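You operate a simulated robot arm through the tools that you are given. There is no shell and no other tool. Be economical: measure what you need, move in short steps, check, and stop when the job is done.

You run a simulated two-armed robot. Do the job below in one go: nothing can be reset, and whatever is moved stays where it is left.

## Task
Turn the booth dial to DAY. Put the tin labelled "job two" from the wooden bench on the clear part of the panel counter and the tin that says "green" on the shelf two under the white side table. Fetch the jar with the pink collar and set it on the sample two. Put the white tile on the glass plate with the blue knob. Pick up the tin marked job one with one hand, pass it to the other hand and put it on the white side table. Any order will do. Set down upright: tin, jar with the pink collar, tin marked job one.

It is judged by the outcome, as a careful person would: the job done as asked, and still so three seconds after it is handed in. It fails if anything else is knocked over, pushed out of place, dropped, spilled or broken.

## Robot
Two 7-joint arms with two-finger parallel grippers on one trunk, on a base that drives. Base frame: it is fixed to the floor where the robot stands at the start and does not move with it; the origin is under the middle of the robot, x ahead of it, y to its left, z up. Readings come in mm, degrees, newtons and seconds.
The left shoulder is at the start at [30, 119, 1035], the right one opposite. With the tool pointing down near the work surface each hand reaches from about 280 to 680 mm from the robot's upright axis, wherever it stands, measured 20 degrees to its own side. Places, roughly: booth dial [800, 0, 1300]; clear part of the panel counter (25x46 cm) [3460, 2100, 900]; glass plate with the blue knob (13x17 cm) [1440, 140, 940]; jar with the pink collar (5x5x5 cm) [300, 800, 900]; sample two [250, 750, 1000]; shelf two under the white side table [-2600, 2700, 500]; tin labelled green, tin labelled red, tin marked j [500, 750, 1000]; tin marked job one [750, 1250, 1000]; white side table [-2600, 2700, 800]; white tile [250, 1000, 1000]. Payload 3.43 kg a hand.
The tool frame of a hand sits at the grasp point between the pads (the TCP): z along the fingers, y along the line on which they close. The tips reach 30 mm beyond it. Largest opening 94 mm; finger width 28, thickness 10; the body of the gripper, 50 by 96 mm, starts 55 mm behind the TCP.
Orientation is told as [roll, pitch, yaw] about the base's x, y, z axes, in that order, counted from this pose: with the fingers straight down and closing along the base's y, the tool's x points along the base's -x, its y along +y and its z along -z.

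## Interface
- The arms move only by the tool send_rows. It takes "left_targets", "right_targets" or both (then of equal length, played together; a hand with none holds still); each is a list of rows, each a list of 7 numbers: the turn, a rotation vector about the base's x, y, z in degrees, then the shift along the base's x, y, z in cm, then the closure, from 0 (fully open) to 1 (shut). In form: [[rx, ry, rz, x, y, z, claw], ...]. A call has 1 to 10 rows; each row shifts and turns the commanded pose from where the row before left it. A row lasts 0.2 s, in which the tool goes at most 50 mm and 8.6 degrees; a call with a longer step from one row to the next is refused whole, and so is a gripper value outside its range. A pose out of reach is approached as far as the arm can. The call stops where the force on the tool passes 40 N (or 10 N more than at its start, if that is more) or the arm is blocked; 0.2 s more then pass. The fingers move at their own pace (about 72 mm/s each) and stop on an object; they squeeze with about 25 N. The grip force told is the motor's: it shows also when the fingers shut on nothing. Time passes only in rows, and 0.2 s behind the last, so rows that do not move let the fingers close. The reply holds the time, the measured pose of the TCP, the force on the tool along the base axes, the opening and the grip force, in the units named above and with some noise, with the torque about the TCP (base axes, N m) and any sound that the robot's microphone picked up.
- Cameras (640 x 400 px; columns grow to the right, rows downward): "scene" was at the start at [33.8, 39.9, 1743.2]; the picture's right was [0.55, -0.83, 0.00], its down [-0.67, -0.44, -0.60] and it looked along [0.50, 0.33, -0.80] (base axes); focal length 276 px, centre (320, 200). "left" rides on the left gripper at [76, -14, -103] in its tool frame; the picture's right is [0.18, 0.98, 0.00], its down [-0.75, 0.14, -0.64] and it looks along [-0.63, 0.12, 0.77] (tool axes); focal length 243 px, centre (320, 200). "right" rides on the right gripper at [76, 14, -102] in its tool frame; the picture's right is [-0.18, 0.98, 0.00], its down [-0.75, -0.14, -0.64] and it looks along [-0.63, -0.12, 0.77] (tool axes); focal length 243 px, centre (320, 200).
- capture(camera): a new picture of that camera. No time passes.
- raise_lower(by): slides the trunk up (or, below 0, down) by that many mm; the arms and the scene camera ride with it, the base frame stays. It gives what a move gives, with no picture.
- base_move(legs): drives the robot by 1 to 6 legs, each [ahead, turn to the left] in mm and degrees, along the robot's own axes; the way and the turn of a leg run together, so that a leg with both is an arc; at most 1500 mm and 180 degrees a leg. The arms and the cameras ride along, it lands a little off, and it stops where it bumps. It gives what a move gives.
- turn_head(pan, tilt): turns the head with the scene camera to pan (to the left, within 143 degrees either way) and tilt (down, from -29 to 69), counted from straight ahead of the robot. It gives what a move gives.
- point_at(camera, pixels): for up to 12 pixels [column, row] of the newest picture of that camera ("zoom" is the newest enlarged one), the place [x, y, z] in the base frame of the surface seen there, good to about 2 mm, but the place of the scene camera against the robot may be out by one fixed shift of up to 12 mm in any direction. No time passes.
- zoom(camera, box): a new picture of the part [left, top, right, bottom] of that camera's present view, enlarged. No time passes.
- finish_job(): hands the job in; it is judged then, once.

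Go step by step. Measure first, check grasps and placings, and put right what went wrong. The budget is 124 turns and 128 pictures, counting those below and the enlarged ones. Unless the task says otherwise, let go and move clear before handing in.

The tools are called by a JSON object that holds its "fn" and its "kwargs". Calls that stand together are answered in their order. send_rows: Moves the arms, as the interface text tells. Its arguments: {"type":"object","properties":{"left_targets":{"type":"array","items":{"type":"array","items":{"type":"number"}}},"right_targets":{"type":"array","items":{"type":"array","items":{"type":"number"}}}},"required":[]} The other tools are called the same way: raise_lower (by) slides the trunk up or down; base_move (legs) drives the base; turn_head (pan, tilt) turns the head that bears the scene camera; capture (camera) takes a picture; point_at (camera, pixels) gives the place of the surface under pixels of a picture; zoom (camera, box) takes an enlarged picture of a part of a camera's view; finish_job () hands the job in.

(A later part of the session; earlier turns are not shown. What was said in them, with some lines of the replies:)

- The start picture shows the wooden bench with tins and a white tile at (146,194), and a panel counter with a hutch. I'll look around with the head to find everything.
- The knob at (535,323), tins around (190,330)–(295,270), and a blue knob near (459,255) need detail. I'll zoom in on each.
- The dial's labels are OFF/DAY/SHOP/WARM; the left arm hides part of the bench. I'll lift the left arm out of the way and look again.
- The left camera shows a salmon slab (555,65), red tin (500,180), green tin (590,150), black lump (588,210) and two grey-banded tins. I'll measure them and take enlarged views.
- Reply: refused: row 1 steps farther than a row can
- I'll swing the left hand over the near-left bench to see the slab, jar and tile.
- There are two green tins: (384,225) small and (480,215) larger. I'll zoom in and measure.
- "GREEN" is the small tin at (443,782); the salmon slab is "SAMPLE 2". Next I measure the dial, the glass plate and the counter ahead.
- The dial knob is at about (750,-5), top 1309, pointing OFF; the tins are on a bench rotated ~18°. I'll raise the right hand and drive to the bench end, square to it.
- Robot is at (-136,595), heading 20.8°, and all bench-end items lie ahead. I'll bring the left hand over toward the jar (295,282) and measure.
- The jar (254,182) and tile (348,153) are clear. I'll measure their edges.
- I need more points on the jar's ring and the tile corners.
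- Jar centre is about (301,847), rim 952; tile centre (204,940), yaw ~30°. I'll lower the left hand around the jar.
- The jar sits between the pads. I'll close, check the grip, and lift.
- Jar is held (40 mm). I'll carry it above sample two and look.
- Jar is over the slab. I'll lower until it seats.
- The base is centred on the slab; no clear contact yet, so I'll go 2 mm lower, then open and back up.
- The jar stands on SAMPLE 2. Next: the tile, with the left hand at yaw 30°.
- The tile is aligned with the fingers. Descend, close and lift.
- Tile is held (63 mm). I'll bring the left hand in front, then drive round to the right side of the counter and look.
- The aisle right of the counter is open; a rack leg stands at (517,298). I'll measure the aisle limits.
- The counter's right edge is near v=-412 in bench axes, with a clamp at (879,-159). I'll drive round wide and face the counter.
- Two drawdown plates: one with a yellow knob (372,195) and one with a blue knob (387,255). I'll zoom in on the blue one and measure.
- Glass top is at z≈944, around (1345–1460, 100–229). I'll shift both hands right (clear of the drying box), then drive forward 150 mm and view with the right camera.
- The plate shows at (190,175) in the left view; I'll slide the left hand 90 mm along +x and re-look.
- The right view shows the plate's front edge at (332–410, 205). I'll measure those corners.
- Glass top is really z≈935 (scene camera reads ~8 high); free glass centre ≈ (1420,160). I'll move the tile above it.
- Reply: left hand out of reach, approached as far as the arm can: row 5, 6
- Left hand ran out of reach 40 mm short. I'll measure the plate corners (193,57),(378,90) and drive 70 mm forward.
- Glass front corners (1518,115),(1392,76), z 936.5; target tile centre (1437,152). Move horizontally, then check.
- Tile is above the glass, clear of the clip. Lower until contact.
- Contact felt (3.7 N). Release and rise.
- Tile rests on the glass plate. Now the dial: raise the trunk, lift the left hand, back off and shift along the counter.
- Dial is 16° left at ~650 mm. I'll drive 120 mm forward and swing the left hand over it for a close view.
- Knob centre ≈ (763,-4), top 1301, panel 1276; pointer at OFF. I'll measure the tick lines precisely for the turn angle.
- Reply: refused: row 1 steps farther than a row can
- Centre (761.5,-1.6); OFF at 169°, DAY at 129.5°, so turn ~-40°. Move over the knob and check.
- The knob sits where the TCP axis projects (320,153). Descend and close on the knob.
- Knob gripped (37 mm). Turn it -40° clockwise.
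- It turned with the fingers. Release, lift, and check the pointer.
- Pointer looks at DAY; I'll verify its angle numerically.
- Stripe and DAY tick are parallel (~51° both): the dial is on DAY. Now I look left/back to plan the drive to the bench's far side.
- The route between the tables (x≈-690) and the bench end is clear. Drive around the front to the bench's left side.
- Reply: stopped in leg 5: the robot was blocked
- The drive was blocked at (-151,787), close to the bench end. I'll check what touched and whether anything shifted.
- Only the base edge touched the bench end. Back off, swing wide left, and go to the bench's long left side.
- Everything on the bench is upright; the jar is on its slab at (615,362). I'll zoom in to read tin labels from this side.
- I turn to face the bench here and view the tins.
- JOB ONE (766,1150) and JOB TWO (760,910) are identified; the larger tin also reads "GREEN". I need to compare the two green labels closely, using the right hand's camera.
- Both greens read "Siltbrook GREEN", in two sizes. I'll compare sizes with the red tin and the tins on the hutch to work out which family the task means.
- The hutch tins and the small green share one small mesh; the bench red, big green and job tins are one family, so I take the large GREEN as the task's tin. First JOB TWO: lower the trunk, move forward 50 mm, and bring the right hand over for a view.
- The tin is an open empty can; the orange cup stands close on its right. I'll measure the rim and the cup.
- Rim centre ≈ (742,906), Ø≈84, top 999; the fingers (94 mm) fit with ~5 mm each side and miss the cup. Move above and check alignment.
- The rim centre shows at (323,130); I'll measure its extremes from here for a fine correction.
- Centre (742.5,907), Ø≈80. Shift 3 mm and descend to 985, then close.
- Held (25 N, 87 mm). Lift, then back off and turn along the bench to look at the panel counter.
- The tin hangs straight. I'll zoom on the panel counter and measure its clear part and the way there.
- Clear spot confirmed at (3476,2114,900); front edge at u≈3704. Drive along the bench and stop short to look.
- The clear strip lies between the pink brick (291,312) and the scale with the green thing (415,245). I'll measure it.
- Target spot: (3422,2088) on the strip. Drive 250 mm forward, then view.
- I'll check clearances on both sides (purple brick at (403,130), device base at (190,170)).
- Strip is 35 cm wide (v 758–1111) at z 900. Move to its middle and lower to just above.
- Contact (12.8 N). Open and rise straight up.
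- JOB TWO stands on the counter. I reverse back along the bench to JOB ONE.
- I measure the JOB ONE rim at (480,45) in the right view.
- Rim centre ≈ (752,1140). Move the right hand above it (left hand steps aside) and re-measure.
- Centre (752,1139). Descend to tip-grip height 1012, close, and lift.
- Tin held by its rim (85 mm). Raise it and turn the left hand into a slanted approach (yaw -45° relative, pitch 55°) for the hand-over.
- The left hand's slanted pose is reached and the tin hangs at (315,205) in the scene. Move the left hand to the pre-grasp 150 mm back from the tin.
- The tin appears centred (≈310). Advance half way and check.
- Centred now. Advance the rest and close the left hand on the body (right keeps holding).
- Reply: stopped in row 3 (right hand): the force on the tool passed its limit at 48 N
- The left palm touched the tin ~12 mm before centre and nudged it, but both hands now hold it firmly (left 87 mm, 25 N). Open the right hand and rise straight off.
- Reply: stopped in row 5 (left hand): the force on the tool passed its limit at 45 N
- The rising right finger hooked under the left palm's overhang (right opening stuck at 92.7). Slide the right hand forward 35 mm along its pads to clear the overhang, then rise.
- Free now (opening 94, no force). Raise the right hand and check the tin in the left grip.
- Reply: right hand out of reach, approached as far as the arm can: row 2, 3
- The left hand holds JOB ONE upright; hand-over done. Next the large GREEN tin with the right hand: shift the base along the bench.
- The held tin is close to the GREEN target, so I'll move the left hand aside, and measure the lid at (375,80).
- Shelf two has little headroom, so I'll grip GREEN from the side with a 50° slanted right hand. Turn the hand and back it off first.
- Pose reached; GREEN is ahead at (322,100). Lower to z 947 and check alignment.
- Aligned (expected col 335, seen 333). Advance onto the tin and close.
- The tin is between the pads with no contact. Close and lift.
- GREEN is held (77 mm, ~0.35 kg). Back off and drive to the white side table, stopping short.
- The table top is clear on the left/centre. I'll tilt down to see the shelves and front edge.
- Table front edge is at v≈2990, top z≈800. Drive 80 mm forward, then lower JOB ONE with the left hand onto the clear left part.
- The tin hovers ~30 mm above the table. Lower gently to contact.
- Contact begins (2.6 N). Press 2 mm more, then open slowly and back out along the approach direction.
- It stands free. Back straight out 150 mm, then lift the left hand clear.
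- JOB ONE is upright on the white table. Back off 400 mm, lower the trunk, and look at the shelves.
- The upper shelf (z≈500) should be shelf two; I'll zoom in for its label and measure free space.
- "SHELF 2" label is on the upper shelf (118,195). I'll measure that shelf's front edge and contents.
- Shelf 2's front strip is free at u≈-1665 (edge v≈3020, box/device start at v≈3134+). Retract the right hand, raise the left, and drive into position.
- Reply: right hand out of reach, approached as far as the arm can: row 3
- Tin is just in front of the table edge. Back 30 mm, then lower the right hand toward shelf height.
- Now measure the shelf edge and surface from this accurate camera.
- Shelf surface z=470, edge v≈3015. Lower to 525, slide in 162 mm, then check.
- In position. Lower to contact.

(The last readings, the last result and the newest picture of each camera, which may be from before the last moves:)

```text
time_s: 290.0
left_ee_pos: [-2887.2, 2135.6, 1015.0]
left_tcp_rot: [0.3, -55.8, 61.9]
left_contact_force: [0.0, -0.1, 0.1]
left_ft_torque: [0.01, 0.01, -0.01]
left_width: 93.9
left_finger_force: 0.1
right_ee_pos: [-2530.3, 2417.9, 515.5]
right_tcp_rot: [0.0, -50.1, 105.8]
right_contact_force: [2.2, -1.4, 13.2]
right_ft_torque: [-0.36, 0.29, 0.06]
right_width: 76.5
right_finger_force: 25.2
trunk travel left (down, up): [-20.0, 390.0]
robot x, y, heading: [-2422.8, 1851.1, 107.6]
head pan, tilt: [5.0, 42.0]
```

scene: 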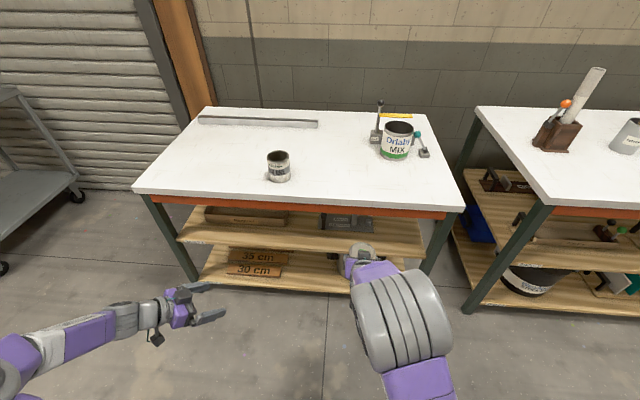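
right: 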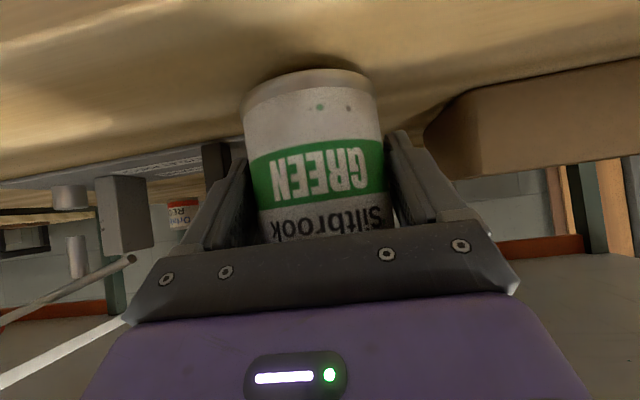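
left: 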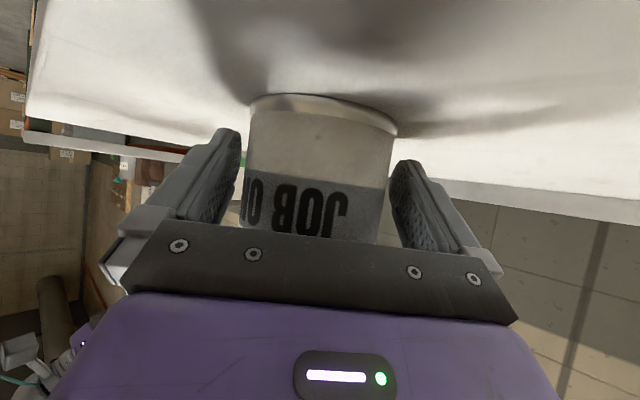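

Seated (13 N). Open, then withdraw straight back.

{"fn": "send_rows", "kwargs": {"right_targets": [[0, 0, 0, 0, 0, 0, 0.1], [0, 0, 0, 0, 0, 0, 0], [0, 0, 0, 0, 0, 0, 0], [0, 0, 0, 0, 0, 0, 0], [0, 0, 0, 0.55, -1.92, 0, 0], [0, 0, 0, 1.3, -4.5, 0, 0], [0, 0, 0, 1.3, -4.5, 0, 0], [0, 0, 0, 1.3, -4.5, 0, 0]]}}

{"fn": "capture", "kwargs": {"camera": "right"}}

```text
time_s: 291.8
left_ee_pos: [-2887.0, 2137.4, 1012.4]
left_tcp_rot: [0.3, -55.7, 62.2]
left_contact_force: [-0.2, -0.8, -0.9]
left_ft_torque: [0.01, 0.06, 0.0]
left_width: 94.3
left_finger_force: 0.1
right_ee_pos: [-2486.2, 2261.6, 514.7]
right_tcp_rot: [-0.1, -49.8, 105.9]
right_contact_force: [-0.1, -0.4, -0.2]
right_ft_torque: [-0.04, -0.02, -0.01]
right_width: 94.2
right_finger_force: 0.0
trunk travel left (down, up): [-20.0, 390.0]
robot x, y, heading: [-2424.4, 1850.9, 107.5]
head pan, tilt: [5.0, 42.0]
```

```text
13 pictures are left
```

right: 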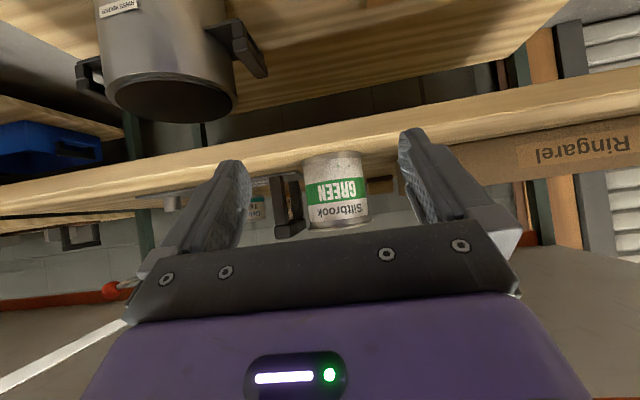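

GREEN stands upright on shelf 2 at (336,190). Back the robot off and take a final overview.

{"fn": "base_move", "kwargs": {"legs": [[-350, 0]]}}

{"fn": "turn_head", "kwargs": {"pan": 0, "tilt": 35}}

{"fn": "capture", "kwargs": {"camera": "scene"}}

{"fn": "zoom", "kwargs": {"camera": "scene", "box": [160, 80, 480, 280]}}

```text
time_s: 294.1
left_ee_pos: [-2784.4, 1807.8, 1013.5]
left_tcp_rot: [0.3, -55.7, 62.1]
left_contact_force: [-0.2, 0.3, -0.1]
left_ft_torque: [0.0, 0.02, -0.02]
left_width: 94.1
left_finger_force: 0.1
right_ee_pos: [-2382.2, 1932.7, 512.9]
right_tcp_rot: [-0.1, -49.8, 106.0]
right_contact_force: [-0.3, -0.6, -0.4]
right_ft_torque: [0.04, -0.03, 0.0]
right_width: 93.9
right_finger_force: 0.1
trunk travel left (down, up): [-20.0, 390.0]
robot x, y, heading: [-2320.0, 1522.9, 107.3]
head pan, tilt: [5.0, 42.0]
```

```text
time_s: 294.7
left_ee_pos: [-2783.7, 1809.0, 1013.2]
left_tcp_rot: [0.4, -55.7, 62.0]
left_contact_force: [-0.2, -0.6, 0.3]
left_ft_torque: [-0.01, -0.01, 0.01]
left_width: 93.9
left_finger_force: 0.0
right_ee_pos: [-2381.7, 1933.1, 514.4]
right_tcp_rot: [0.0, -49.8, 106.0]
right_contact_force: [-0.3, -0.6, 0.5]
right_ft_torque: [0.0, -0.04, 0.03]
right_width: 93.7
right_finger_force: 0.0
trunk travel left (down, up): [-20.0, 390.0]
robot x, y, heading: [-2319.7, 1524.1, 107.2]
head pan, tilt: [0.0, 35.0]
```

```text
12 pictures are left
```

scene: 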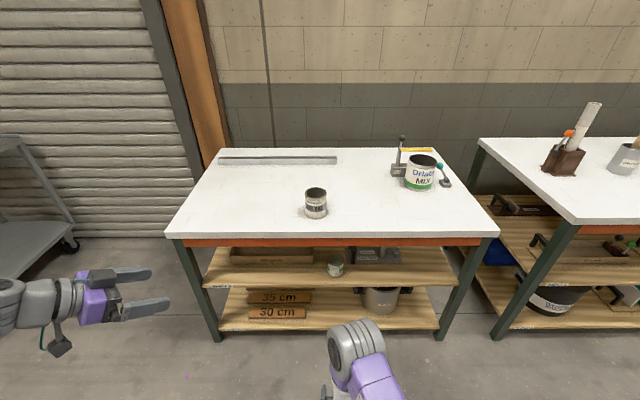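

```text
2.00 times, centred on (320, 180) of scene
```

zoom: 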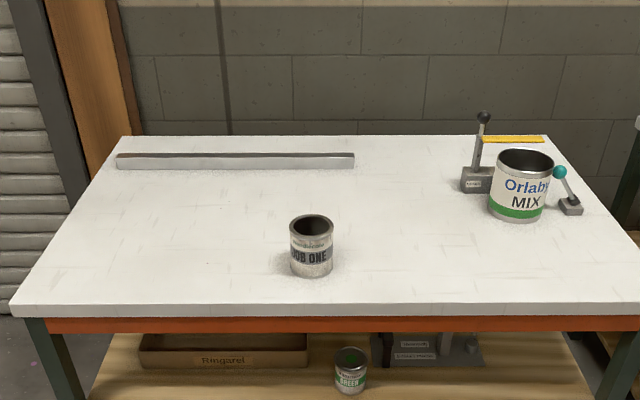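

JOB ONE stands upright on the table (312,245) and GREEN on shelf 2 (351,370); the earlier pictures showed the rest in place. Handing in.

{"fn": "finish_job", "kwargs": {}}

```text
The job is handed in.
```

I did all the items and handed the job in, but one choice may be wrong: two tins on the bench say "GREEN", and the job didn't say which.

- **Dial:** it is set to DAY.
- **"Job two" tin:** it stands on the clear part of the panel counter.
- **"Green" tin:** I took the larger of the two and stood it near the front edge of shelf two. It is about the same size as the red and job tins. The smaller one matches the little tins on the wooden box on the paint counter, so I left it where it was.
- **Jar with the pink collar:** it stands on sample two.
- **White tile:** it lies on the glass plate with the blue knob.
- **Tin marked job one:** I passed it from the right hand to the left, and it stands on the white side table.

The base touched the end of the bench once while driving. I checked afterwards and saw nothing shifted.
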